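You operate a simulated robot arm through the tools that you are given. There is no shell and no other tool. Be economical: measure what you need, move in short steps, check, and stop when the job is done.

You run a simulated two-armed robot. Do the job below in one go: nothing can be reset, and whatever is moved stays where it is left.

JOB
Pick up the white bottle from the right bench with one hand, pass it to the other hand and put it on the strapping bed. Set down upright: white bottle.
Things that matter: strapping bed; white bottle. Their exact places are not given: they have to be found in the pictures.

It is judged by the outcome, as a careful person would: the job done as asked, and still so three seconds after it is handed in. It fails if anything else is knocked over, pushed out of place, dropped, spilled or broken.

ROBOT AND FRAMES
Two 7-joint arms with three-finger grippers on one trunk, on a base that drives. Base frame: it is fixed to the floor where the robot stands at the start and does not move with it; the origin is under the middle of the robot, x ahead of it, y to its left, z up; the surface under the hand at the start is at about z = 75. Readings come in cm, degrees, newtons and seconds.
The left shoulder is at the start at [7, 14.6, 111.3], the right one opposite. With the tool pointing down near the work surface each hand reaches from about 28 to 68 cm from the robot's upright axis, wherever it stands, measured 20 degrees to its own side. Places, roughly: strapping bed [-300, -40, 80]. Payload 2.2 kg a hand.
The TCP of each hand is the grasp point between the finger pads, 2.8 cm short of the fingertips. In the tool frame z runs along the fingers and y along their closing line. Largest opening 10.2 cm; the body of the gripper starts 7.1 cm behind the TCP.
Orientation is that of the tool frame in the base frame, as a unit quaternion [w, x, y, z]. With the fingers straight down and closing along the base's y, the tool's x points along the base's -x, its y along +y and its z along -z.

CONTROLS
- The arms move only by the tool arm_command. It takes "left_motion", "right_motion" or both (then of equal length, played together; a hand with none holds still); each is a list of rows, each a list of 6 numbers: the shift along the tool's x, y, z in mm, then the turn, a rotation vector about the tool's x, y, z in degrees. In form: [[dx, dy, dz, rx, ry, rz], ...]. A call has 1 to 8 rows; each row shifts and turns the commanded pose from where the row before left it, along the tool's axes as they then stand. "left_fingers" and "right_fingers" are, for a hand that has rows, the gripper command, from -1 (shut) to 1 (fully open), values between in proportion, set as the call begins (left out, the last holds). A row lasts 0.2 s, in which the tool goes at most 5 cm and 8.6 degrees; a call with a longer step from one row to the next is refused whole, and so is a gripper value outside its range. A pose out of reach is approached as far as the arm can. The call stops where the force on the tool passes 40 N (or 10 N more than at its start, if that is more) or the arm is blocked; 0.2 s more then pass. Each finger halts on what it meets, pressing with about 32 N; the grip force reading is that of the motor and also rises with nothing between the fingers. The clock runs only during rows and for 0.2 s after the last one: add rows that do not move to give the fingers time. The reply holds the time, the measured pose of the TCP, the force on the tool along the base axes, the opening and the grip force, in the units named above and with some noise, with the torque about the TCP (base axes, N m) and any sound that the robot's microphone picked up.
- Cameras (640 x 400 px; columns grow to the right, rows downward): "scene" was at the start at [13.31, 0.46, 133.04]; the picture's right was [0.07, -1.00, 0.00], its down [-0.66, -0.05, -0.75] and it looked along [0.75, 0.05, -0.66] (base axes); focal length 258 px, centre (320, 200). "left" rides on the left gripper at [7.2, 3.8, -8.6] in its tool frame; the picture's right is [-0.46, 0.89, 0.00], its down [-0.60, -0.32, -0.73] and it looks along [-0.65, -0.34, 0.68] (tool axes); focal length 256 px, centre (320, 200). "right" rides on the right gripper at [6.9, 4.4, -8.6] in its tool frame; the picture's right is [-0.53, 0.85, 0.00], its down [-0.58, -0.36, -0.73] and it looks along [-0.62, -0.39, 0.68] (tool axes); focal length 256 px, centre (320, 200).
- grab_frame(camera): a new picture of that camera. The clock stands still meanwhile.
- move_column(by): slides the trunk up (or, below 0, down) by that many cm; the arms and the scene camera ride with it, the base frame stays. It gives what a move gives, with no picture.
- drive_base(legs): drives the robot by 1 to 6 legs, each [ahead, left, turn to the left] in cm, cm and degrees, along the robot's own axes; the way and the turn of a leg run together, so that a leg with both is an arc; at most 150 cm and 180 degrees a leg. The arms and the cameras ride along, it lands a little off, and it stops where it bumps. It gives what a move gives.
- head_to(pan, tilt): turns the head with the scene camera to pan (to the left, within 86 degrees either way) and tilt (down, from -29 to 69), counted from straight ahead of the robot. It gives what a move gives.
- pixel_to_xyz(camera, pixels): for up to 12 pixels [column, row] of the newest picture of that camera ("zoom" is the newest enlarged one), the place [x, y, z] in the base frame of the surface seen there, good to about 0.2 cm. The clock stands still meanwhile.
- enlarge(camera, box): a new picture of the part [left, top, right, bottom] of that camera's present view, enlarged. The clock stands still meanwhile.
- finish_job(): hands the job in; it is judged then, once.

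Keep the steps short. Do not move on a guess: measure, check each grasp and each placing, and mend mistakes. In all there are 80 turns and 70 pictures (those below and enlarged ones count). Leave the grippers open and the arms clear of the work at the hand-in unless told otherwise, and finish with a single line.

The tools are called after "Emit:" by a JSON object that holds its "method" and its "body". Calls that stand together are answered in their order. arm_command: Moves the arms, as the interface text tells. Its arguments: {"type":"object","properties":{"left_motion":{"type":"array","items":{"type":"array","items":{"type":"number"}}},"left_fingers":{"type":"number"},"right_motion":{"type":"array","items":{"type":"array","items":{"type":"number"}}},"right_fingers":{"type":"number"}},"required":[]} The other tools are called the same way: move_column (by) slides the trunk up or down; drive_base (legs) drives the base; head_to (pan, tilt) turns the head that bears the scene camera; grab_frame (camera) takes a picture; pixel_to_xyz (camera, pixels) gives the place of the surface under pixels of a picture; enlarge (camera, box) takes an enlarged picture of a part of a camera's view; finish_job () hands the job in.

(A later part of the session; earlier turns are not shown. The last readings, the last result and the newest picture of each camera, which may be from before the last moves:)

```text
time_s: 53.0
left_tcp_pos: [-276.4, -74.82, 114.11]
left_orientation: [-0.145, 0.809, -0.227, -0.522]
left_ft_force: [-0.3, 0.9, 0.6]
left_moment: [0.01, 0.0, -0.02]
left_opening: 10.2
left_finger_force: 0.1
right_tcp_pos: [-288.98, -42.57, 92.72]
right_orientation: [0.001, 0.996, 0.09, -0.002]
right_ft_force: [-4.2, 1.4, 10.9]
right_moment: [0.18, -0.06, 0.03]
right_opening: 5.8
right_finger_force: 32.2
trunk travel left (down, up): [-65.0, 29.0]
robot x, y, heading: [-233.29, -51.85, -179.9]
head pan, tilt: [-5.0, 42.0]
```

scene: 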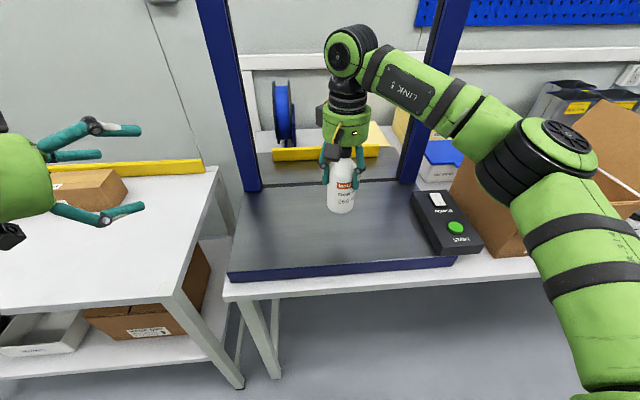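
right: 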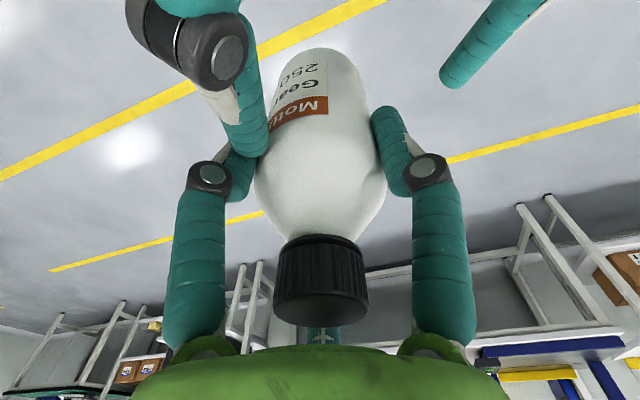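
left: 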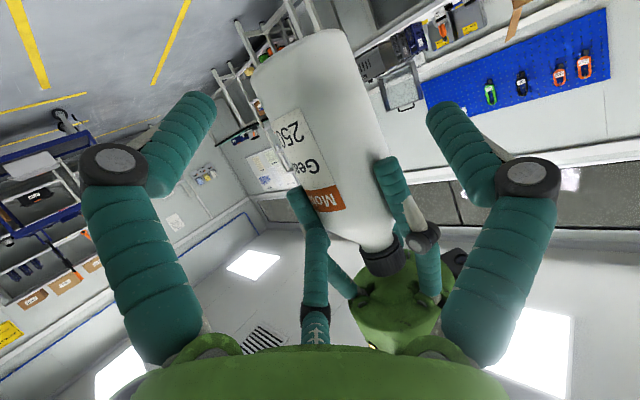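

It stands on the bed (10.9 N up). I open the right hand, then raise it 5.6 cm so that only the finger ends surround the cap.

Emit:
{"method": "arm_command", "body": {"right_motion": [[0, 0, 0, 0, 0, 0], [0, 0, 0, 0, 0, 0], [0, 0, 0, 0, 0, 0]], "right_fingers": 1}}

Emit:
{"method": "arm_command", "body": {"right_motion": [[0, 0, -8, 0, 0, 0], [0, 0, -12, 0, 0, 0], [0, 0, -12, 0, 0, 0], [0, 0, -12, 0, 0, 0], [0, 0, -12, 0, 0, 0], [0, 0, 0, 0, 0, 0]]}}

Emit:
{"method": "enlarge", "body": {"camera": "scene", "box": [270, 100, 430, 280]}}

Emit:
{"method": "grab_frame", "body": {"camera": "right"}}

```text
time_s: 53.8
left_tcp_pos: [-276.6, -74.83, 114.15]
left_orientation: [-0.145, 0.809, -0.227, -0.522]
left_ft_force: [0.1, 0.3, 0.3]
left_moment: [0.0, -0.03, 0.02]
left_opening: 10.2
left_finger_force: 0.2
right_tcp_pos: [-289.12, -42.58, 92.64]
right_orientation: [0.0, 0.996, 0.089, 0.001]
right_ft_force: [0.3, 0.8, 0.4]
right_moment: [0.01, 0.0, -0.04]
right_opening: 10.22
right_finger_force: 0.1
trunk travel left (down, up): [-65.0, 29.0]
robot x, y, heading: [-233.2, -51.54, -179.9]
head pan, tilt: [-5.0, 42.0]
```

```text
time_s: 55.2
left_tcp_pos: [-276.47, -74.89, 114.16]
left_orientation: [-0.145, 0.81, -0.228, -0.521]
left_ft_force: [-0.5, -0.1, 0.2]
left_moment: [0.0, 0.0, -0.02]
left_opening: 10.19
left_finger_force: 0.0
right_tcp_pos: [-289.09, -42.52, 98.22]
right_orientation: [0.0, 0.996, 0.09, 0.001]
right_ft_force: [-0.1, -0.2, 0.3]
right_moment: [0.01, 0.0, 0.01]
right_opening: 10.21
right_finger_force: 0.0
trunk travel left (down, up): [-65.0, 29.0]
robot x, y, heading: [-233.76, -51.6, -179.9]
head pan, tilt: [-5.0, 42.0]
```

```text
2.22 times, centred on (350, 190) of scene
```

zoom: 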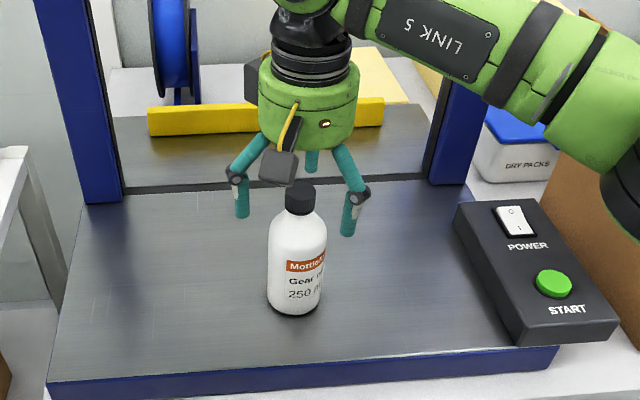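

```text
39 pictures are left
```

right: 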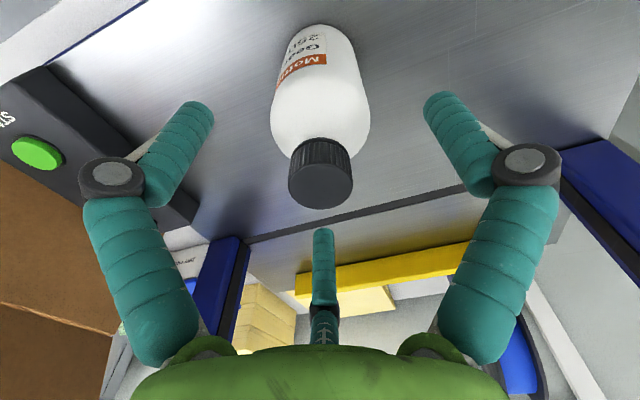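

The bottle stands. I measure cap and tip heights before closing on the cap.

Emit:
{"method": "pixel_to_xyz", "body": {"camera": "right", "pixels": [[320, 170], [320, 205], [292, 175], [350, 178], [320, 158], [318, 118], [200, 108], [438, 100], [322, 235]]}}

```text
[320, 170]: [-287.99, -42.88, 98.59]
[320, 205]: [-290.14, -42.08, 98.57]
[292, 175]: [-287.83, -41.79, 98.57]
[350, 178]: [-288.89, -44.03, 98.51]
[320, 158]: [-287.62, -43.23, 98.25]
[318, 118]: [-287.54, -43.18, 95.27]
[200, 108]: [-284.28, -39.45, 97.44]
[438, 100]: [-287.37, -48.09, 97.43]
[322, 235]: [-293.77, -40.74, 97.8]
```

The cap is centred at (-289.0,-42.5), top 98.6; the tips are at about 95.4. I close on the cap.

Emit:
{"method": "arm_command", "body": {"right_motion": [[0, 0, -2, 0, 0, 0], [0, 0, 0, 0, 0, 0], [0, 0, 0, 0, 0, 0], [0, 0, 0, 0, 0, 0], [0, 0, 0, 0, 0, 0]], "right_fingers": -1}}

Emit:
{"method": "grab_frame", "body": {"camera": "right"}}

```text
time_s: 56.4
left_tcp_pos: [-276.39, -74.88, 114.19]
left_orientation: [-0.145, 0.809, -0.227, -0.522]
left_ft_force: [0.0, 0.6, -0.2]
left_moment: [-0.01, -0.02, -0.03]
left_opening: 10.22
left_finger_force: 0.0
right_tcp_pos: [-289.08, -42.54, 98.52]
right_orientation: [0.0, 0.996, 0.089, -0.001]
right_ft_force: [-1.7, -0.4, 8.7]
right_moment: [-0.1, 0.07, 0.0]
right_opening: 2.83
right_finger_force: 31.9
trunk travel left (down, up): [-65.0, 29.0]
robot x, y, heading: [-233.22, -51.6, -180.0]
head pan, tilt: [-5.0, 42.0]
```

```text
38 pictures are left
```

right: 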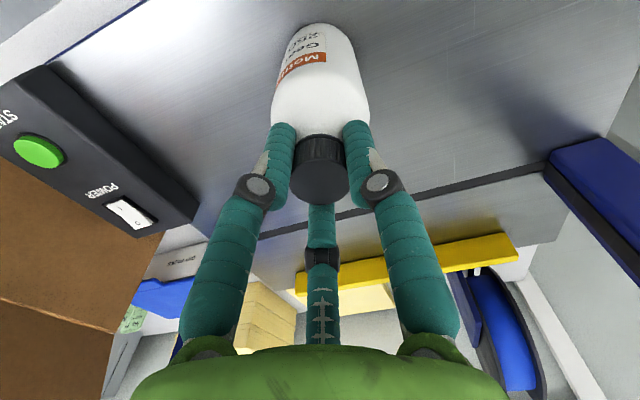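

Cap held at opening 2.83. I lift 12 cm while shifting 2.5 cm toward the robot, and level the left hand to about 8° down.

Emit:
{"method": "arm_command", "body": {"right_motion": [[0, 0, -8, 0, 0, 0], [0, 0, -12, 0, 0, 0], [4.2, 0.8, -16, 0, 0, 0], [4.2, 0.8, -16, 0, 0, 0], [4.2, 0.8, -16, 0, 0, 0], [4.2, 0.8, -16, 0, 0, 0], [4.2, 0.8, -18, 0, 0, 0], [4.2, 0.8, -18, 0, 0, 0]], "left_motion": [[0, 0, 0, 0, -4, 0], [0, 0, 0, 0, -4, 0], [0, 0, 0, 0, -4, 0], [0, 0, 0, 0, -4, 0], [0, 0, 0, 0, 0, 0], [0, 0, 0, 0, 0, 0], [0, 0, 0, 0, 0, 0], [0, 0, 0, 0, 0, 0]]}}

Emit:
{"method": "grab_frame", "body": {"camera": "scene"}}

Emit:
{"method": "pixel_to_xyz", "body": {"camera": "scene", "pixels": [[340, 150], [340, 170], [340, 185], [250, 270], [420, 262], [300, 285], [270, 290]]}}

```text
time_s: 58.2
left_tcp_pos: [-276.71, -74.96, 114.41]
left_orientation: [-0.176, 0.729, -0.206, -0.629]
left_ft_force: [-0.1, -0.5, -0.1]
left_moment: [-0.02, 0.03, -0.03]
left_opening: 10.2
left_finger_force: 0.0
left hand out of reach, approached as far as the arm can: row 4
right_tcp_pos: [-286.28, -42.53, 110.5]
right_orientation: [0.0, 0.996, 0.088, 0.0]
right_ft_force: [-0.2, 0.5, -2.1]
right_moment: [0.02, -0.01, 0.01]
right_opening: 2.83
right_finger_force: 32.2
trunk travel left (down, up): [-65.0, 29.0]
robot x, y, heading: [-233.36, -51.54, -180.0]
head pan, tilt: [-5.0, 42.0]
```

```text
37 pictures are left
```

scene: 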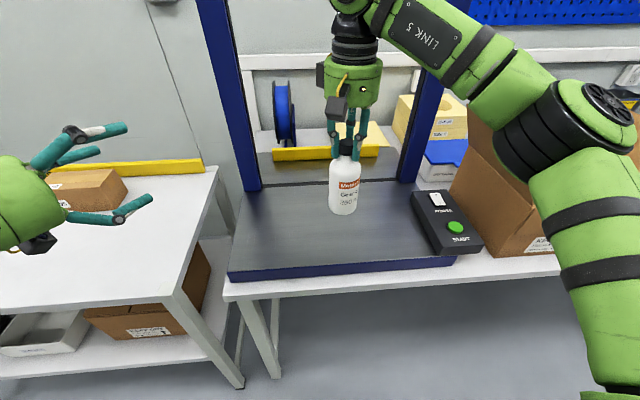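

```text
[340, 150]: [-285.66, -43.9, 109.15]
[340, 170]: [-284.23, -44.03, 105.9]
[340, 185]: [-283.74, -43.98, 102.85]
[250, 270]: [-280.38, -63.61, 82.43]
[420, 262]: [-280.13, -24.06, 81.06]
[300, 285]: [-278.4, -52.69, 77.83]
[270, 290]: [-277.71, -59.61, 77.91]
```

The bottle hangs at (-286.3,-42.5), bottom z≈94.9. Left hand axes computed (8° down, yaw 31°). I bring it to 9 cm short of the bottle, offset sideways so the single finger and the finger pair straddle the body evenly.

Emit:
{"method": "arm_command", "body": {"left_motion": [[12.1, -30.3, 22.7, 0, 0, 0], [12.1, -30.3, 22.7, 0, 0, 0], [12.1, -30.3, 22.7, 0, 0, 0], [12.1, -30.3, 22.7, 0, 0, 0], [12.1, -30.3, 22.7, 0, 0, 0], [12.1, -30.3, 22.7, 0, 0, 0], [12.1, -30.3, 22.7, 0, 0, 0], [12.1, -30.3, 22.7, 0, 0, 0]]}}

Emit:
{"method": "grab_frame", "body": {"camera": "scene"}}

Emit:
{"method": "grab_frame", "body": {"camera": "left"}}

```text
time_s: 60.0
left_tcp_pos: [-282.1, -54.87, 106.33]
left_orientation: [-0.178, 0.724, -0.21, -0.633]
left_ft_force: [0.0, 0.0, 0.1]
left_moment: [-0.01, 0.02, -0.04]
left_opening: 10.23
left_finger_force: 0.0
left hand out of reach, approached as far as the arm can: row 1, 2, 3, 6, 7, 8
right_tcp_pos: [-286.53, -42.78, 110.43]
right_orientation: [-0.001, 0.996, 0.089, 0.001]
right_ft_force: [-0.4, -1.0, -2.1]
right_moment: [0.02, 0.01, 0.01]
right_opening: 2.83
right_finger_force: 32.1
trunk travel left (down, up): [-65.0, 29.0]
robot x, y, heading: [-233.53, -51.62, -179.8]
head pan, tilt: [-5.0, 42.0]
```

```text
36 pictures are left
```

scene: 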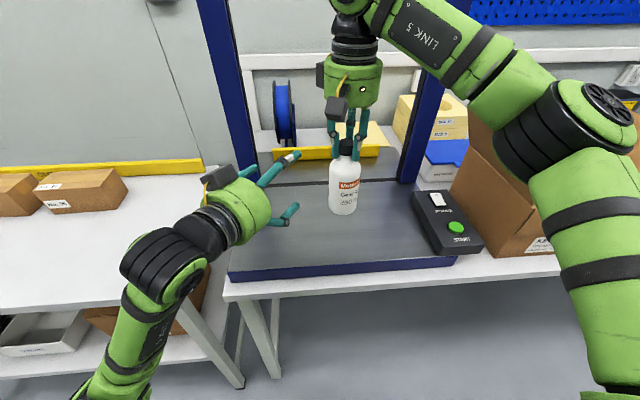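

```text
35 pictures are left
```

left: 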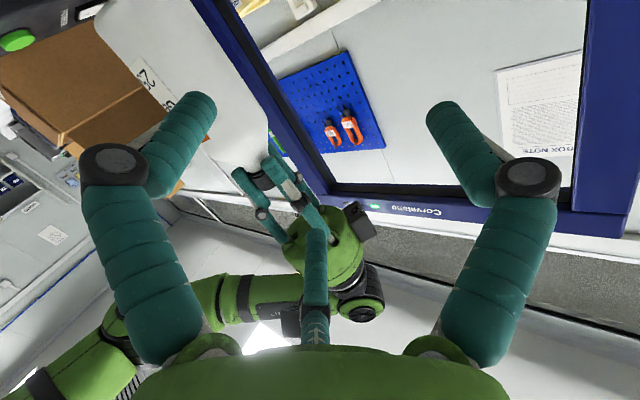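

The left arm can't come that far across with this orientation; it stopped at (-282.1,-54.9,106.3). Instead I bring the bottle to it: the right hand shifts 4 cm forward, 9 cm left and 4.5 cm up, which puts the bottle on the left hand's axis, 9 cm ahead.

Emit:
{"method": "arm_command", "body": {"right_motion": [[-9.2, 13.4, -7.5, 0, 0, 0], [-9.2, 13.4, -7.5, 0, 0, 0], [-9.2, 13.4, -7.5, 0, 0, 0], [-9.2, 13.4, -7.5, 0, 0, 0], [-9.2, 13.4, -7.5, 0, 0, 0], [-9.2, 13.4, -7.5, 0, 0, 0], [0, 0, 0, 0, 0, 0]]}}

Emit:
{"method": "grab_frame", "body": {"camera": "left"}}

Emit:
{"method": "enlarge", "body": {"camera": "scene", "box": [190, 60, 400, 260]}}

```text
time_s: 61.6
left_tcp_pos: [-281.99, -54.79, 106.3]
left_orientation: [-0.177, 0.724, -0.209, -0.633]
left_ft_force: [-0.5, 0.6, -1.2]
left_moment: [-0.02, 0.0, 0.0]
left_opening: 10.18
left_finger_force: 0.0
right_tcp_pos: [-288.93, -50.83, 114.52]
right_orientation: [-0.001, 0.996, 0.089, -0.002]
right_ft_force: [-0.3, 0.5, -2.7]
right_moment: [0.0, -0.01, -0.01]
right_opening: 2.82
right_finger_force: 32.1
right hand out of reach, approached as far as the arm can: row 5, 6
trunk travel left (down, up): [-65.0, 29.0]
robot x, y, heading: [-233.5, -51.34, -180.2]
head pan, tilt: [-5.0, 42.0]
```

```text
34 pictures are left
```

left: 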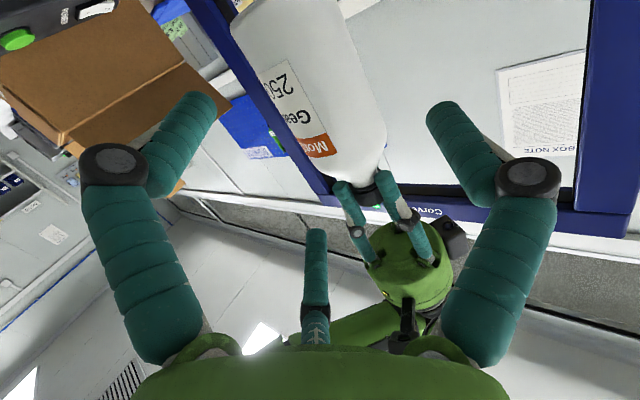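

```text
2.00 times, centred on (295, 160) of scene
```

zoom: 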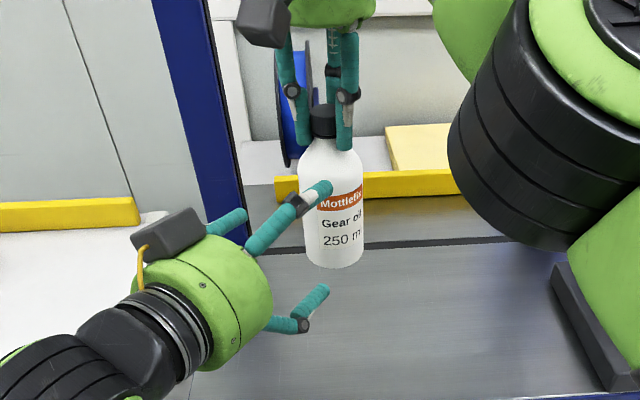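

Now the bottle is right in front of the left fingers. In the left tool frame it is 8.1 cm ahead and 0.3 cm to +y; I want it at +1.5. First I shift the left hand 1.2 cm sideways and 0.6 cm down and go 3 cm ahead.

Emit:
{"method": "arm_command", "body": {"left_motion": [[3, -6, 0, 0, 0, 0], [3, -6, 0, 0, 0, 0], [0, 0, 15, 0, 0, 0], [0, 0, 15, 0, 0, 0], [0, 0, 0, 0, 0, 0]]}}

```text
time_s: 62.8
left_tcp_pos: [-284.05, -54.17, 105.49]
left_orientation: [-0.177, 0.729, -0.206, -0.628]
left_ft_force: [0.5, 0.5, 0.4]
left_moment: [0.03, 0.01, -0.03]
left_opening: 10.2
left_finger_force: 0.1
left hand out of reach, approached as far as the arm can: row 1, 2, 3
right_tcp_pos: [-288.98, -50.76, 114.53]
right_orientation: [0.001, 0.996, 0.089, -0.001]
right_ft_force: [0.5, 0.2, -2.3]
right_moment: [-0.01, 0.02, 0.02]
right_opening: 2.81
right_finger_force: 31.7
trunk travel left (down, up): [-65.0, 29.0]
robot x, y, heading: [-233.12, -51.35, -179.9]
head pan, tilt: [-5.0, 42.0]
```

The sideways part wasn't done (bottle is at y≈-0.3, 6 cm ahead). I try the sideways shift again from here.

Emit:
{"method": "arm_command", "body": {"left_motion": [[0, -5, 0, 0, 0, 0], [0, -5, 0, 0, 0, 0], [0, -5, 0, 0, 0, 0], [0, -4, 0, 0, 0, 0], [0, 0, 0, 0, 0, 0]]}}

```text
time_s: 64.0
left_tcp_pos: [-284.2, -54.17, 105.38]
left_orientation: [-0.177, 0.728, -0.206, -0.629]
left_ft_force: [-0.1, 0.0, 0.0]
left_moment: [0.03, 0.03, 0.0]
left_opening: 10.22
left_finger_force: 0.1
left hand out of reach, approached as far as the arm can: row 1, 2, 3, 4
right_tcp_pos: [-289.14, -50.85, 114.37]
right_orientation: [0.0, 0.996, 0.089, 0.0]
right_ft_force: [-0.4, 0.3, -2.5]
right_moment: [0.0, 0.0, -0.03]
right_opening: 2.82
right_finger_force: 32.2
trunk travel left (down, up): [-65.0, 29.0]
robot x, y, heading: [-233.43, -51.56, -180.0]
head pan, tilt: [-5.0, 42.0]
```

Left is at a limit sideways, so I shift the bottle instead: right hand 1 cm forward and 1.6 cm left.

Emit:
{"method": "arm_command", "body": {"right_motion": [[-4.2, 4.7, 0, 0, 0, 0], [-4.2, 4.7, 0, 0, 0, 0], [-4.2, 4.7, 0, 0, 0, 0], [0, 0, 0, 0, 0, 0]]}}

```text
time_s: 65.0
left_tcp_pos: [-284.09, -54.28, 105.45]
left_orientation: [-0.177, 0.728, -0.206, -0.629]
left_ft_force: [0.3, 0.1, -0.6]
left_moment: [-0.02, 0.04, 0.0]
left_opening: 10.19
left_finger_force: 0.1
right_tcp_pos: [-288.96, -51.91, 113.68]
right_orientation: [0.0, 0.996, 0.089, 0.0]
right_ft_force: [-0.5, 0.1, -2.6]
right_moment: [0.03, 0.02, 0.02]
right_opening: 2.82
right_finger_force: 32.1
right hand out of reach, approached as far as the arm can: row 1, 2, 3
trunk travel left (down, up): [-65.0, 29.0]
robot x, y, heading: [-233.41, -51.57, -180.0]
head pan, tilt: [-5.0, 42.0]
```

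The bottle came to y≈+0.5. I shift it 1.5 cm further left and lower the left hand 0.9 cm.

Emit:
{"method": "arm_command", "body": {"right_motion": [[0, 5, 0, 0, 0, 0], [0, 5, 0, 0, 0, 0], [0, 5, 0, 0, 0, 0], [0, 0, 0, 0, 0, 0]], "left_motion": [[3, 0, 0, 0, 0, 0], [3, 0, 0, 0, 0, 0], [3, 0, 0, 0, 0, 0], [0, 0, 0, 0, 0, 0]]}}

```text
time_s: 66.0
left_tcp_pos: [-284.06, -54.58, 104.39]
left_orientation: [-0.177, 0.728, -0.206, -0.63]
left_ft_force: [0.9, -0.5, -0.4]
left_moment: [0.01, -0.02, -0.01]
left_opening: 10.17
left_finger_force: 0.0
left hand out of reach, approached as far as the arm can: row 2
right_tcp_pos: [-288.62, -52.69, 113.65]
right_orientation: [0.0, 0.996, 0.089, 0.0]
right_ft_force: [-0.4, -0.8, -2.5]
right_moment: [0.04, 0.06, 0.0]
right_opening: 2.83
right_finger_force: 31.6
right hand out of reach, approached as far as the arm can: row 3
trunk travel left (down, up): [-65.0, 29.0]
robot x, y, heading: [-233.39, -51.5, -179.5]
head pan, tilt: [-5.0, 42.0]
```

Bottle is now at y +0.8, 4.9 cm ahead, right height. I advance 1 cm with 0.7 cm sideways.

Emit:
{"method": "arm_command", "body": {"left_motion": [[0, -3, 4, 0, 0, 0], [0, -3, 4, 0, 0, 0], [0, -2, 4, 0, 0, 0], [0, 0, 0, 0, 0, 0]]}}

Emit:
{"method": "grab_frame", "body": {"camera": "left"}}

Emit:
{"method": "enlarge", "body": {"camera": "scene", "box": [190, 60, 400, 260]}}

```text
time_s: 67.0
left_tcp_pos: [-284.07, -54.63, 104.39]
left_orientation: [-0.176, 0.728, -0.205, -0.63]
left_ft_force: [0.1, -0.1, -0.7]
left_moment: [0.0, -0.05, -0.01]
left_opening: 10.23
left_finger_force: 0.1
left hand out of reach, approached as far as the arm can: row 1, 2, 3
right_tcp_pos: [-288.59, -52.71, 113.48]
right_orientation: [0.0, 0.996, 0.089, 0.0]
right_ft_force: [-0.1, -0.9, -2.1]
right_moment: [0.0, -0.01, 0.01]
right_opening: 2.81
right_finger_force: 31.8
trunk travel left (down, up): [-65.0, 29.0]
robot x, y, heading: [-233.11, -51.47, -179.9]
head pan, tilt: [-5.0, 42.0]
```

```text
32 pictures are left
```

left: 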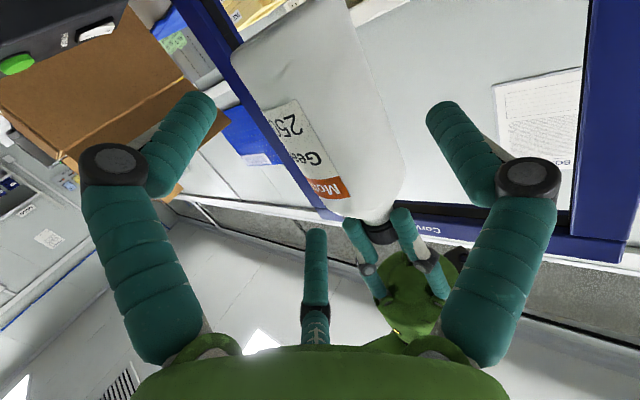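

```text
2.00 times, centred on (295, 160) of scene
```

zoom: 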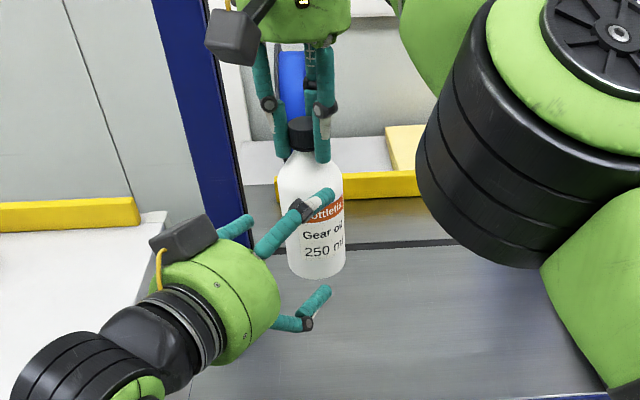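

The left hand doesn't slide sideways, so I try turning it 8° further to the right, which also brings the bottle toward +y.

Emit:
{"method": "arm_command", "body": {"left_motion": [[0, 0, 0, 4, 0, 0.6], [0, 0, 0, 4, 0, 0.6], [0, 0, 0, 0, 0, 0]]}}

```text
time_s: 67.8
left_tcp_pos: [-284.0, -54.69, 104.29]
left_orientation: [-0.22, 0.712, -0.256, -0.616]
left_ft_force: [0.5, -0.2, 0.8]
left_moment: [0.02, -0.02, 0.0]
left_opening: 10.21
left_finger_force: 0.1
right_tcp_pos: [-288.65, -52.73, 113.62]
right_orientation: [0.0, 0.996, 0.089, 0.0]
right_ft_force: [-0.2, -0.2, -3.2]
right_moment: [-0.01, -0.01, 0.0]
right_opening: 2.8
right_finger_force: 32.1
trunk travel left (down, up): [-65.0, 29.0]
robot x, y, heading: [-233.13, -51.2, -179.8]
head pan, tilt: [-5.0, 42.0]
```

That worked: the bottle is now at y +1.4, 4.9 cm ahead, on height. I advance 5 cm slowly straight along the tool.

Emit:
{"method": "arm_command", "body": {"left_motion": [[0, 0, 8, 0, 0, 0], [0, 0, 8, 0, 0, 0], [0, 0, 8, 0, 0, 0], [0, 0, 0, 0, 0, 0]]}}

Emit:
{"method": "arm_command", "body": {"left_motion": [[0, 0, 8, 0, 0, 0], [0, 0, 8, 0, 0, 0], [0, 0, 9, 0, 0, 0], [0, 0, 0, 0, 0, 0]]}}

Emit:
{"method": "grab_frame", "body": {"camera": "left"}}

Emit:
{"method": "enlarge", "body": {"camera": "scene", "box": [190, 60, 400, 260]}}

```text
time_s: 68.8
left_tcp_pos: [-285.82, -53.11, 104.02]
left_orientation: [-0.22, 0.712, -0.256, -0.616]
left_ft_force: [0.0, -1.2, -0.1]
left_moment: [0.02, 0.0, 0.02]
left_opening: 10.17
left_finger_force: 0.0
right_tcp_pos: [-288.45, -52.72, 113.65]
right_orientation: [0.0, 0.996, 0.088, 0.001]
right_ft_force: [0.3, -0.4, -2.8]
right_moment: [0.03, -0.02, -0.01]
right_opening: 2.84
right_finger_force: 32.1
trunk travel left (down, up): [-65.0, 29.0]
robot x, y, heading: [-232.96, -51.21, -179.8]
head pan, tilt: [-5.0, 42.0]
```

```text
time_s: 69.8
left_tcp_pos: [-287.85, -51.46, 103.63]
left_orientation: [-0.219, 0.712, -0.256, -0.616]
left_ft_force: [0.0, 0.3, -0.1]
left_moment: [0.02, -0.01, -0.02]
left_opening: 10.18
left_finger_force: 0.1
right_tcp_pos: [-288.61, -52.75, 113.56]
right_orientation: [0.0, 0.996, 0.089, 0.0]
right_ft_force: [-0.1, -0.8, -3.0]
right_moment: [0.0, 0.01, 0.01]
right_opening: 2.81
right_finger_force: 31.7
trunk travel left (down, up): [-65.0, 29.0]
robot x, y, heading: [-233.08, -51.43, -180.0]
head pan, tilt: [-5.0, 42.0]
```

```text
30 pictures are left
```

left: 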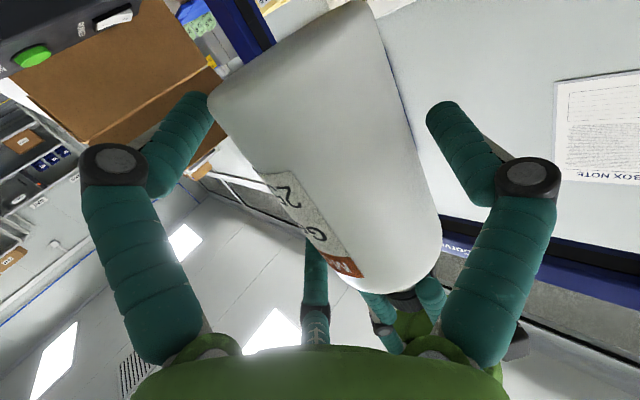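

```text
2.00 times, centred on (295, 160) of scene
```

zoom: 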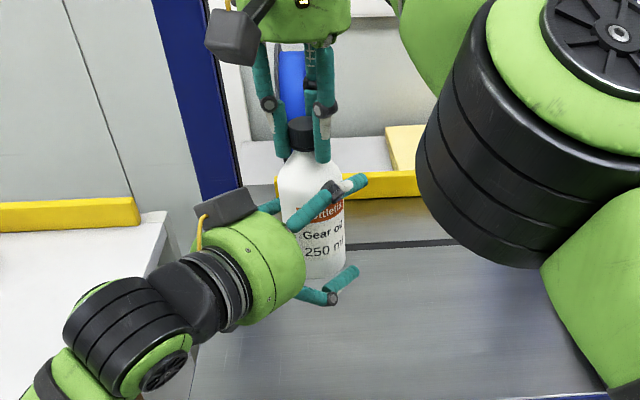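

The bottle sits between the left fingers without any contact, gripped 5.7 cm above its bottom. I close the left hand.

Emit:
{"method": "arm_command", "body": {"left_motion": [[0, 0, 0, 0, 0, 0], [0, 0, 0, 0, 0, 0], [0, 0, 0, 0, 0, 0], [0, 0, 0, 0, 0, 0]], "left_fingers": -1}}

Emit:
{"method": "grab_frame", "body": {"camera": "left"}}

Emit:
{"method": "enlarge", "body": {"camera": "scene", "box": [190, 60, 400, 260]}}

```text
time_s: 70.8
left_tcp_pos: [-287.88, -51.63, 103.57]
left_orientation: [-0.219, 0.712, -0.255, -0.616]
left_ft_force: [-1.1, -13.2, 1.6]
left_moment: [1.01, -0.32, 0.26]
left_opening: 8.16
left_finger_force: 31.8
right_tcp_pos: [-288.63, -52.66, 113.5]
right_orientation: [0.0, 0.996, 0.088, 0.0]
right_ft_force: [-1.2, 13.2, -4.1]
right_moment: [0.29, 0.37, -0.16]
right_opening: 2.84
right_finger_force: 32.2
trunk travel left (down, up): [-65.0, 29.0]
robot x, y, heading: [-233.2, -51.43, -179.8]
head pan, tilt: [-5.0, 42.0]
```

```text
28 pictures are left
```

left: 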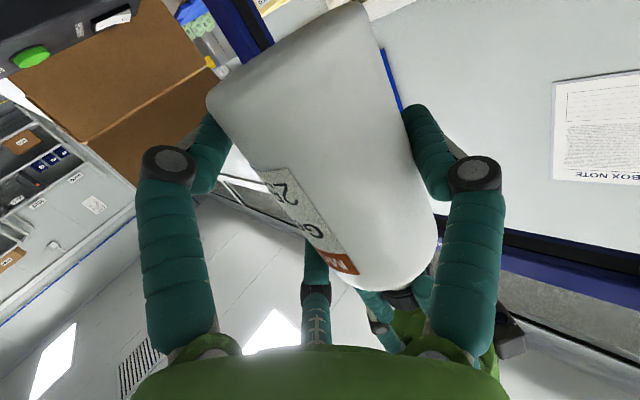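

```text
2.00 times, centred on (295, 160) of scene
```

zoom: 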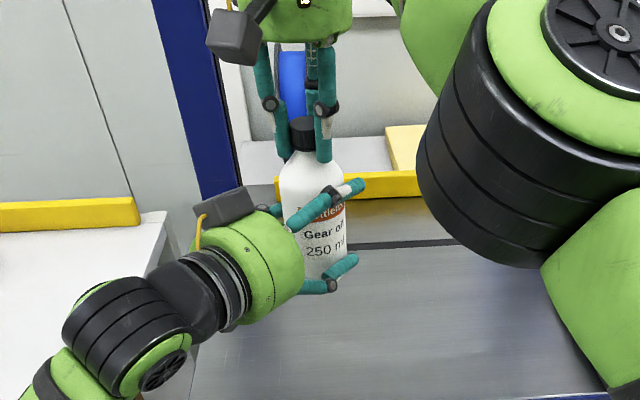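

Left holds: opening 8.16 as expected for the side grip, 32 N. Now I open the right hand only partly (about 4.3 cm) to release the cap, then check.

Emit:
{"method": "arm_command", "body": {"right_motion": [[0, 0, 0, 0, 0, 0], [0, 0, 0, 0, 0, 0], [0, 0, 0, 0, 0, 0]], "right_fingers": -0.15}}

Emit:
{"method": "grab_frame", "body": {"camera": "right"}}

```text
time_s: 71.6
left_tcp_pos: [-287.71, -51.43, 103.61]
left_orientation: [-0.22, 0.712, -0.257, -0.615]
left_ft_force: [-0.4, -0.2, 0.2]
left_moment: [0.02, -0.03, -0.01]
left_opening: 8.14
left_finger_force: 32.0
right_tcp_pos: [-288.61, -52.8, 113.66]
right_orientation: [0.0, 0.996, 0.09, 0.0]
right_ft_force: [0.1, -0.9, -0.2]
right_moment: [0.03, -0.02, -0.02]
right_opening: 4.3
right_finger_force: 0.1
trunk travel left (down, up): [-65.0, 29.0]
robot x, y, heading: [-233.45, -51.63, -180.0]
head pan, tilt: [-5.0, 42.0]
```

```text
26 pictures are left
```

right: 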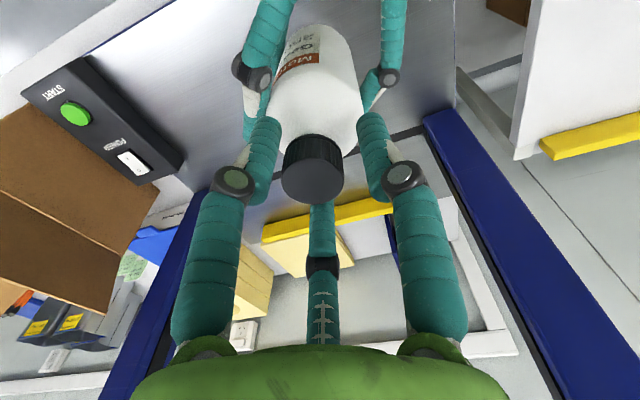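

The cap is free of the right fingers in the picture. I raise the right hand straight up, gently.

Emit:
{"method": "arm_command", "body": {"right_motion": [[0, 0, -5, 0, 0, 0], [0, 0, -8, 0, 0, 0], [0, 0, -10, 0, 0, 0], [0, 0, -12, 0, 0, 0], [0, 0, 0, 0, 0, 0]]}}

Emit:
{"method": "enlarge", "body": {"camera": "scene", "box": [190, 60, 400, 260]}}

```text
time_s: 72.8
left_tcp_pos: [-287.9, -51.67, 103.53]
left_orientation: [-0.219, 0.713, -0.255, -0.616]
left_ft_force: [0.0, -0.5, -2.7]
left_moment: [0.03, -0.01, -0.01]
left_opening: 8.13
left_finger_force: 32.5
right_tcp_pos: [-286.73, -52.5, 117.11]
right_orientation: [-0.001, 0.996, 0.091, 0.003]
right_ft_force: [0.0, 0.0, -0.6]
right_moment: [-0.01, -0.04, 0.02]
right_opening: 4.32
right_finger_force: 0.0
right hand out of reach, approached as far as the arm can: row 2, 3, 4
trunk travel left (down, up): [-65.0, 29.0]
robot x, y, heading: [-233.08, -51.58, -179.6]
head pan, tilt: [-5.0, 42.0]
```

```text
2.00 times, centred on (295, 160) of scene
```

zoom: 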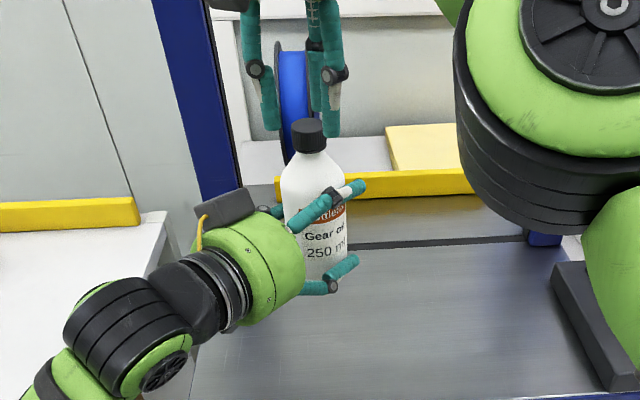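

The left hand carries the whole bottle (-2.7 N) and it hangs straight; the right fingertips are above the cap. I take the right hand away to the right and back.

Emit:
{"method": "arm_command", "body": {"right_motion": [[4, -6, -4, 0, 0, 0], [8, -14, -4, 0, 0, 0], [8.5, -19, -4, 0, 0, 0], [8.5, -19, -4, 0, 0, 0], [8.5, -19, -4, 0, 0, 0], [8.5, -19, -4, 0, 0, 0], [8.5, -19, 0, 0, 0, 0], [8.5, -19, 0, 0, 0, 0]]}}

Emit:
{"method": "grab_frame", "body": {"camera": "scene"}}

```text
time_s: 74.6
left_tcp_pos: [-287.79, -51.52, 103.65]
left_orientation: [-0.218, 0.713, -0.255, -0.616]
left_ft_force: [0.2, 0.4, -2.7]
left_moment: [0.02, -0.02, -0.01]
left_opening: 8.12
left_finger_force: 32.2
right_tcp_pos: [-282.83, -37.94, 119.69]
right_orientation: [0.0, 0.996, 0.089, 0.0]
right_ft_force: [-0.2, 0.4, -0.1]
right_moment: [-0.01, 0.03, 0.01]
right_opening: 4.32
right_finger_force: 0.0
trunk travel left (down, up): [-65.0, 29.0]
robot x, y, heading: [-233.24, -51.68, -179.8]
head pan, tilt: [-5.0, 42.0]
```

```text
24 pictures are left
```

scene: 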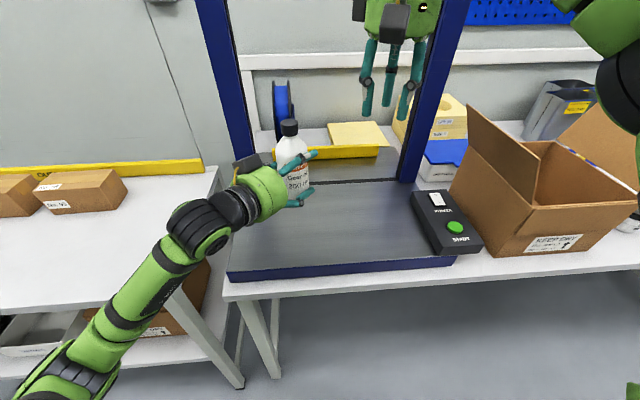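

Before lowering I measure the left forearm, the table edges, and the right elbow near the carton.

Emit:
{"method": "pixel_to_xyz", "body": {"camera": "scene", "pixels": [[190, 225], [160, 265], [120, 320], [60, 370], [205, 245], [618, 60], [630, 100], [590, 110], [190, 270], [165, 300], [225, 285], [250, 185]]}}

Emit:
{"method": "pixel_to_xyz", "body": {"camera": "scene", "pixels": [[292, 160], [298, 195], [290, 124], [284, 150], [308, 175], [300, 205], [260, 235], [360, 185], [300, 184]]}}

```text
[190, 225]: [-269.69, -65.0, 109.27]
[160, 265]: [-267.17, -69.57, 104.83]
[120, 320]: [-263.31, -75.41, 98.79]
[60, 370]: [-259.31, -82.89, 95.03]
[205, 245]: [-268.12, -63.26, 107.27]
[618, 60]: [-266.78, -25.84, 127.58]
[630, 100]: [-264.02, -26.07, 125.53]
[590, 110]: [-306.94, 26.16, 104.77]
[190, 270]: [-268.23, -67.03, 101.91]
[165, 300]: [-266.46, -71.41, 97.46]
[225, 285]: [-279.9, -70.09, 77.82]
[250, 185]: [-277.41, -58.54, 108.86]
```

```text
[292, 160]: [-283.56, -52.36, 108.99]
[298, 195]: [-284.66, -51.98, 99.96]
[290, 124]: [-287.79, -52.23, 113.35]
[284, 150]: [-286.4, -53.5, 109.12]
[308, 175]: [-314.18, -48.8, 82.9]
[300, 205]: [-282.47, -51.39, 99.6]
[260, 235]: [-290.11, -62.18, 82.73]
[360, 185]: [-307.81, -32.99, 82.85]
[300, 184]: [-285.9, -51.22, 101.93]
```

The left camera hangs low and would touch the bed before the bottle does, unless the hand points more squarely over the front edge. So I retract the right hand, back off 20 cm, turn the robot 28° left, and then come in again.

Emit:
{"method": "arm_command", "body": {"right_motion": [[15, 0, 0, 0, 0, 0], [15, 0, 0, 0, 0, 0], [15, 0, 0, 0, 0, 0], [15, 0, 0, 0, 0, 0], [15, 0, 0, 0, 0, 0], [15, 0, 0, 0, 0, 0], [15, 0, 0, 0, 0, 0]]}}

Emit:
{"method": "drive_base", "body": {"legs": [[-20, 0, 0], [0, 0, 28]]}}

```text
time_s: 76.2
left_tcp_pos: [-287.69, -51.53, 103.67]
left_orientation: [-0.22, 0.712, -0.256, -0.616]
left_ft_force: [-0.6, 0.5, -2.4]
left_moment: [-0.01, -0.02, -0.03]
left_opening: 8.13
left_finger_force: 31.2
right_tcp_pos: [-272.61, -36.1, 119.55]
right_orientation: [0.0, 0.996, 0.089, 0.0]
right_ft_force: [-0.5, -0.3, -0.9]
right_moment: [-0.03, 0.03, -0.03]
right_opening: 4.32
right_finger_force: 0.1
trunk travel left (down, up): [-65.0, 29.0]
robot x, y, heading: [-232.9, -51.36, -179.9]
head pan, tilt: [-5.0, 42.0]
```

```text
time_s: 79.2
left_tcp_pos: [-261.65, -76.86, 103.71]
left_orientation: [-0.065, 0.753, -0.077, -0.65]
left_ft_force: [0.0, -0.5, -2.1]
left_moment: [0.01, -0.01, -0.01]
left_opening: 8.11
left_finger_force: 31.7
right_tcp_pos: [-255.48, -56.23, 119.43]
right_orientation: [0.0, 0.945, 0.327, 0.0]
right_ft_force: [-0.2, 0.4, -0.6]
right_moment: [-0.01, 0.0, 0.0]
right_opening: 4.32
right_finger_force: 0.0
trunk travel left (down, up): [-65.0, 29.0]
robot x, y, heading: [-213.69, -51.5, -152.4]
head pan, tilt: [-5.0, 42.0]
```

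Hand now points nearly squarely (yaw ≈12°), bottle axis at about (-262,-78.3). I drive 9.3 ahead and 34.5 to the right to bring it to about (-286.2,-52).

Emit:
{"method": "drive_base", "body": {"legs": [[9.3, -34.5, 0]]}}

Emit:
{"method": "head_to", "body": {"pan": 0, "tilt": 45}}

Emit:
{"method": "grab_frame", "body": {"camera": "scene"}}

```text
time_s: 81.5
left_tcp_pos: [-285.72, -51.12, 103.64]
left_orientation: [-0.067, 0.753, -0.078, -0.65]
left_ft_force: [0.3, -0.8, -3.2]
left_moment: [0.07, 0.0, 0.01]
left_opening: 8.11
left_finger_force: 31.8
right_tcp_pos: [-279.45, -30.43, 119.48]
right_orientation: [0.0, 0.946, 0.325, 0.001]
right_ft_force: [0.0, -0.1, -0.2]
right_moment: [0.0, 0.0, 0.0]
right_opening: 4.33
right_finger_force: 0.0
trunk travel left (down, up): [-65.0, 29.0]
robot x, y, heading: [-237.21, -26.06, -152.2]
head pan, tilt: [-5.0, 42.0]
```

```text
time_s: 82.1
left_tcp_pos: [-285.72, -51.09, 103.61]
left_orientation: [-0.066, 0.753, -0.078, -0.65]
left_ft_force: [-0.1, 0.5, -2.7]
left_moment: [0.03, -0.01, -0.03]
left_opening: 8.09
left_finger_force: 31.9
right_tcp_pos: [-279.5, -30.3, 119.5]
right_orientation: [0.0, 0.946, 0.325, 0.0]
right_ft_force: [0.6, 0.8, -0.5]
right_moment: [-0.01, -0.08, 0.0]
right_opening: 4.32
right_finger_force: 0.0
trunk travel left (down, up): [-65.0, 29.0]
robot x, y, heading: [-237.62, -26.15, -152.2]
head pan, tilt: [0.0, 45.0]
```

```text
23 pictures are left
```

scene: 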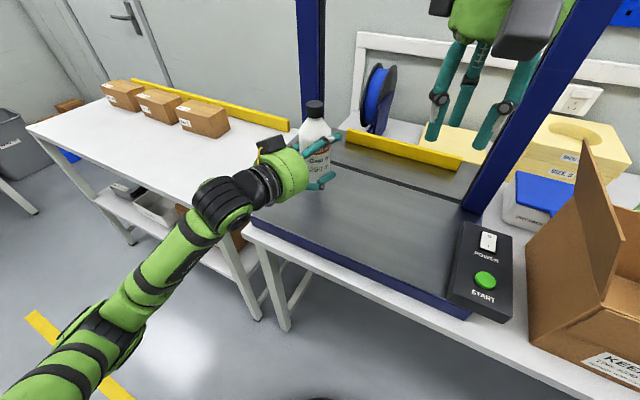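

I check the left forearm/wrist against the table edge, and pan right to see the right elbow near the carton.

Emit:
{"method": "pixel_to_xyz", "body": {"camera": "scene", "pixels": [[225, 190], [205, 215], [170, 260], [235, 220], [262, 190], [300, 250], [340, 275], [325, 258], [315, 105], [320, 150], [322, 186]]}}

Emit:
{"method": "head_to", "body": {"pan": -50, "tilt": 40}}

Emit:
{"method": "grab_frame", "body": {"camera": "scene"}}

```text
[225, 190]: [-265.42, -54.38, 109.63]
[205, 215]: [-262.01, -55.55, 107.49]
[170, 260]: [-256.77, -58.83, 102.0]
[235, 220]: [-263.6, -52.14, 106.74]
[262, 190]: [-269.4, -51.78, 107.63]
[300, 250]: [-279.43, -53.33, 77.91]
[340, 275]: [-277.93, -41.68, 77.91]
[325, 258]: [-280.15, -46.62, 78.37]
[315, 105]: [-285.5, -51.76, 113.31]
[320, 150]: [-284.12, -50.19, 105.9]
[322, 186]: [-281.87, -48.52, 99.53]
```

```text
time_s: 83.3
left_tcp_pos: [-285.74, -50.98, 103.61]
left_orientation: [-0.067, 0.753, -0.079, -0.649]
left_ft_force: [-0.6, 0.1, -2.6]
left_moment: [0.02, 0.0, 0.03]
left_opening: 8.1
left_finger_force: 31.9
right_tcp_pos: [-279.61, -30.3, 119.54]
right_orientation: [0.0, 0.946, 0.325, 0.001]
right_ft_force: [0.2, 0.1, -0.2]
right_moment: [0.03, 0.02, 0.0]
right_opening: 4.35
right_finger_force: 0.0
trunk travel left (down, up): [-65.0, 29.0]
robot x, y, heading: [-237.37, -25.79, -152.5]
head pan, tilt: [-50.0, 40.0]
```

```text
22 pictures are left
```

scene: 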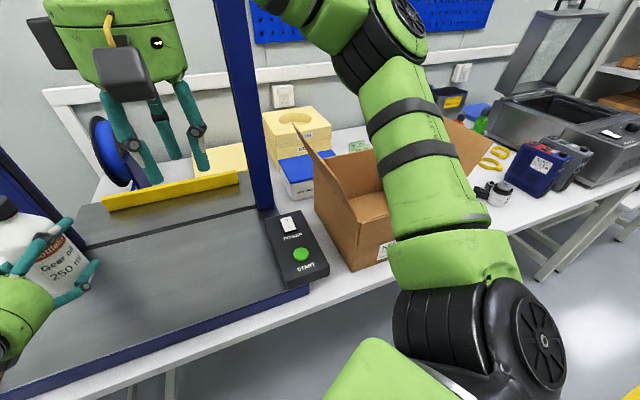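

Emit:
{"method": "pixel_to_xyz", "body": {"camera": "scene", "pixels": [[430, 200], [440, 265], [400, 130], [390, 60], [440, 320], [530, 330], [310, 145], [470, 150], [360, 265], [350, 30], [480, 215], [386, 190]]}}

```text
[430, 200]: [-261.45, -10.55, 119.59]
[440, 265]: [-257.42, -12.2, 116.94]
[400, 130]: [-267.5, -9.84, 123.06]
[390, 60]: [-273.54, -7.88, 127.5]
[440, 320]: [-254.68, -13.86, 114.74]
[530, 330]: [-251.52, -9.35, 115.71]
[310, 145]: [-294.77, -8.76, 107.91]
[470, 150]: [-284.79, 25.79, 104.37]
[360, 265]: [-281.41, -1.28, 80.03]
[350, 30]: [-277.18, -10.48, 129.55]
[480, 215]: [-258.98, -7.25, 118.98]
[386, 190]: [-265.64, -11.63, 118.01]
```

All is clear: left wrist at x≈-265 in front of the table edge, right elbow 15 cm from the carton flap. The bottle bottom is at about z 97.9, so 15 cm above the bed. I lower the trunk by 14 cm.

Emit:
{"method": "move_column", "body": {"by": -14}}

Emit:
{"method": "head_to", "body": {"pan": 10, "tilt": 40}}

Emit:
{"method": "grab_frame", "body": {"camera": "scene"}}

```text
time_s: 85.0
left_tcp_pos: [-285.72, -51.19, 89.65]
left_orientation: [-0.066, 0.752, -0.078, -0.651]
left_ft_force: [-0.2, 0.3, -2.6]
left_moment: [0.05, -0.01, 0.03]
left_opening: 8.12
left_finger_force: 32.2
right_tcp_pos: [-279.42, -30.44, 105.45]
right_orientation: [0.0, 0.946, 0.325, 0.0]
right_ft_force: [0.5, 0.0, -0.5]
right_moment: [0.01, 0.01, 0.03]
right_opening: 4.35
right_finger_force: 0.0
trunk travel left (down, up): [-51.0, 43.0]
robot x, y, heading: [-237.44, -26.02, -152.4]
head pan, tilt: [-50.0, 40.0]
```

```text
time_s: 86.3
left_tcp_pos: [-285.63, -51.06, 89.59]
left_orientation: [-0.067, 0.753, -0.079, -0.65]
left_ft_force: [-0.2, 0.2, -1.4]
left_moment: [0.02, -0.04, 0.0]
left_opening: 8.14
left_finger_force: 32.5
right_tcp_pos: [-279.47, -30.34, 105.48]
right_orientation: [0.0, 0.946, 0.325, 0.0]
right_ft_force: [0.4, 0.6, 0.0]
right_moment: [-0.02, -0.02, 0.04]
right_opening: 4.32
right_finger_force: 0.0
trunk travel left (down, up): [-51.0, 43.0]
robot x, y, heading: [-237.33, -25.79, -152.4]
head pan, tilt: [10.0, 40.0]
```

```text
21 pictures are left
```

scene: 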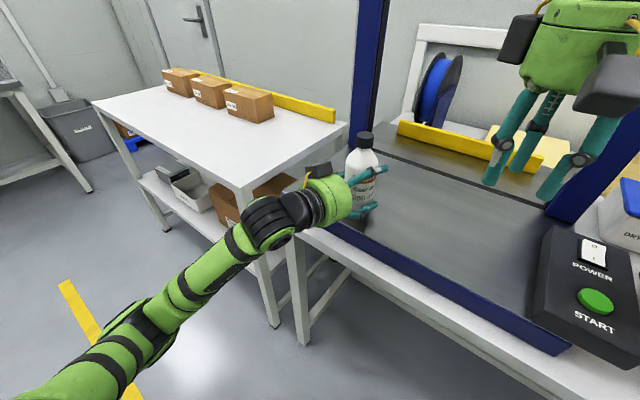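

Emit:
{"method": "enlarge", "body": {"camera": "scene", "box": [290, 110, 430, 240]}}

Emit:
{"method": "move_column", "body": {"by": -0.7}}

Emit:
{"method": "grab_frame", "body": {"camera": "left"}}

```text
3.08 times, centred on (360, 175) of scene
```

zoom: 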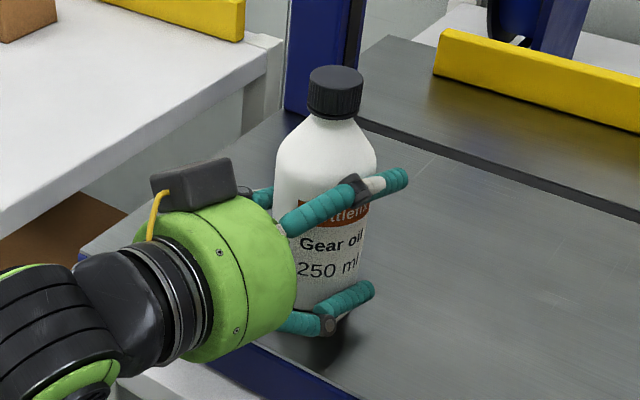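

```text
time_s: 86.8
left_tcp_pos: [-285.73, -51.13, 88.97]
left_orientation: [-0.066, 0.752, -0.078, -0.651]
left_ft_force: [0.1, 0.0, -3.0]
left_moment: [0.08, -0.03, 0.01]
left_opening: 8.09
left_finger_force: 31.8
right_tcp_pos: [-279.47, -30.4, 104.76]
right_orientation: [0.0, 0.945, 0.326, -0.001]
right_ft_force: [0.3, -0.1, 0.5]
right_moment: [-0.04, -0.01, -0.01]
right_opening: 4.31
right_finger_force: 0.1
trunk travel left (down, up): [-50.3, 43.7]
robot x, y, heading: [-237.37, -25.78, -152.2]
head pan, tilt: [10.0, 40.0]
```

```text
19 pictures are left
```

left: 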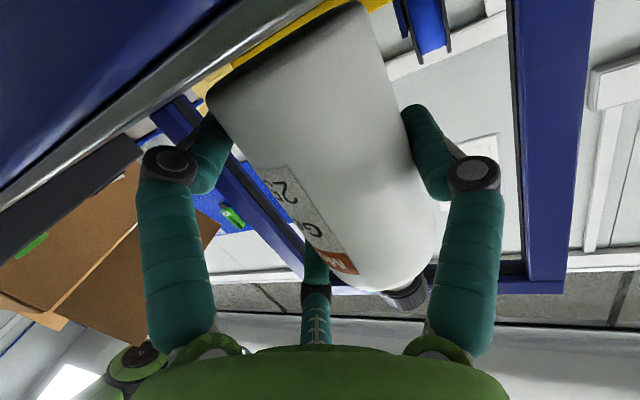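

The bottle stands straight in the hand, about 4 mm above the bed. I creep down with the arm (tool +x is down).

Emit:
{"method": "arm_command", "body": {"left_motion": [[1, 0, 0, 0, 0, 0], [1, 0, 0, 0, 0, 0], [1, 0, 0, 0, 0, 0], [0, 0, 0, 0, 0, 0]]}}

Emit:
{"method": "arm_command", "body": {"left_motion": [[1, 0, 0, 0, 0, 0], [0, 0, 0, 0, 0, 0]]}}

```text
time_s: 87.8
left_tcp_pos: [-285.62, -51.24, 88.7]
left_orientation: [-0.066, 0.753, -0.078, -0.65]
left_ft_force: [-0.2, 1.1, -2.0]
left_moment: [0.04, -0.03, 0.0]
left_opening: 8.1
left_finger_force: 32.0
right_tcp_pos: [-279.55, -30.43, 104.86]
right_orientation: [0.0, 0.946, 0.325, -0.001]
right_ft_force: [0.0, 0.3, -0.3]
right_moment: [-0.02, 0.02, 0.0]
right_opening: 4.31
right_finger_force: 0.2
trunk travel left (down, up): [-50.3, 43.7]
robot x, y, heading: [-237.75, -25.73, -152.4]
head pan, tilt: [10.0, 40.0]
```

```text
time_s: 88.4
left_tcp_pos: [-285.56, -51.03, 88.69]
left_orientation: [-0.066, 0.752, -0.078, -0.651]
left_ft_force: [-1.5, -0.4, 3.5]
left_moment: [0.05, 0.01, 0.0]
left_opening: 8.08
left_finger_force: 32.3
right_tcp_pos: [-279.37, -30.43, 104.85]
right_orientation: [0.0, 0.946, 0.325, -0.001]
right_ft_force: [0.1, -0.3, 0.6]
right_moment: [0.0, -0.03, 0.0]
right_opening: 4.35
right_finger_force: 0.0
trunk travel left (down, up): [-50.3, 43.7]
robot x, y, heading: [-237.74, -25.47, -152.3]
head pan, tilt: [10.0, 40.0]
```

Contact begins (from -2 to +3.5 N). One more millimetre, and a look to see that it is the bottle's base that touches.

Emit:
{"method": "arm_command", "body": {"left_motion": [[1, 0, 0, 0, 0, 0], [0, 0, 0, 0, 0, 0]]}}

Emit:
{"method": "enlarge", "body": {"camera": "scene", "box": [290, 110, 430, 240]}}

Emit:
{"method": "pixel_to_xyz", "body": {"camera": "zoom", "pixels": [[335, 80], [330, 100], [310, 310], [330, 340], [345, 320], [290, 170], [370, 165], [240, 365], [320, 165]]}}

```text
time_s: 89.0
left_tcp_pos: [-285.54, -51.05, 88.66]
left_orientation: [-0.065, 0.751, -0.078, -0.652]
left_ft_force: [-0.4, -3.4, 11.3]
left_moment: [-0.1, -0.18, -0.08]
left_opening: 8.11
left_finger_force: 31.8
right_tcp_pos: [-279.26, -30.43, 104.87]
right_orientation: [0.001, 0.946, 0.325, 0.0]
right_ft_force: [0.7, -0.3, 0.2]
right_moment: [0.01, 0.01, -0.03]
right_opening: 4.34
right_finger_force: 0.0
trunk travel left (down, up): [-50.3, 43.7]
robot x, y, heading: [-237.57, -25.72, -152.2]
head pan, tilt: [10.0, 40.0]
```

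```text
3.08 times, centred on (360, 175) of scene
```

zoom: 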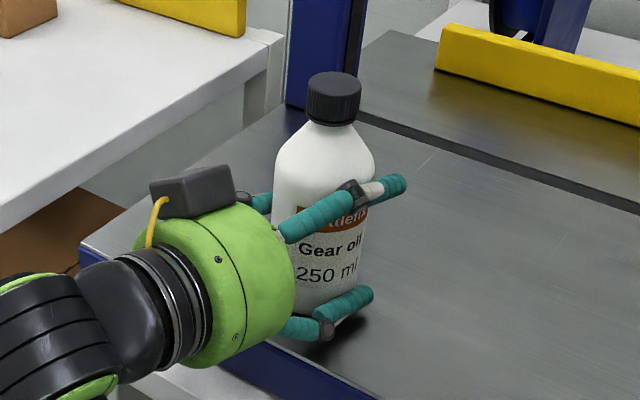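

```text
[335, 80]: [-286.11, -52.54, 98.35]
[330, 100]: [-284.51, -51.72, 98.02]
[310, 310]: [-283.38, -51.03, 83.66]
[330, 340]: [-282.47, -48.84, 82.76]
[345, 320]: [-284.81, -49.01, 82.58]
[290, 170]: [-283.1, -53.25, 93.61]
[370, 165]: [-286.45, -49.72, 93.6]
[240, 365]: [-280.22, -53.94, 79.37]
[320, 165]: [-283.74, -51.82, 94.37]
```

The bottle stands on the bed (cap top z 98.4, as it should be). I open the left fingers partly, to about 9.4 cm.

Emit:
{"method": "arm_command", "body": {"left_motion": [[0, 0, 0, 0, 0, 0], [0, 0, 0, 0, 0, 0], [0, 0, 0, 0, 0, 0]], "left_fingers": 0.84}}

Emit:
{"method": "grab_frame", "body": {"camera": "left"}}

```text
time_s: 89.8
left_tcp_pos: [-285.72, -50.99, 88.35]
left_orientation: [-0.066, 0.753, -0.079, -0.65]
left_ft_force: [0.2, 1.0, 0.8]
left_moment: [0.04, 0.09, 0.05]
left_opening: 9.29
left_finger_force: 0.1
right_tcp_pos: [-279.39, -30.41, 104.8]
right_orientation: [0.0, 0.946, 0.325, 0.0]
right_ft_force: [-0.5, 0.0, 0.6]
right_moment: [-0.01, 0.01, -0.02]
right_opening: 4.32
right_finger_force: 0.0
trunk travel left (down, up): [-50.3, 43.7]
robot x, y, heading: [-237.94, -25.67, -152.2]
head pan, tilt: [10.0, 40.0]
```

```text
17 pictures are left
```

left: 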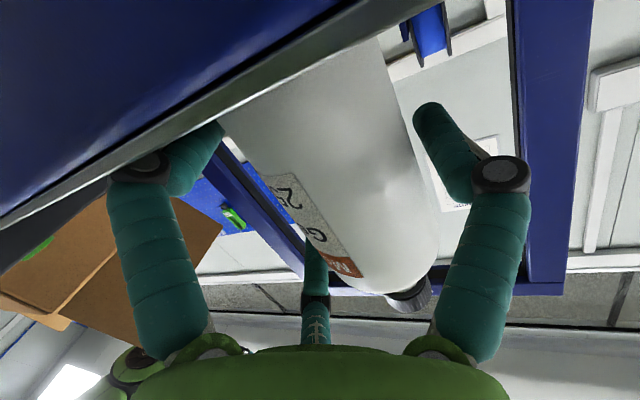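

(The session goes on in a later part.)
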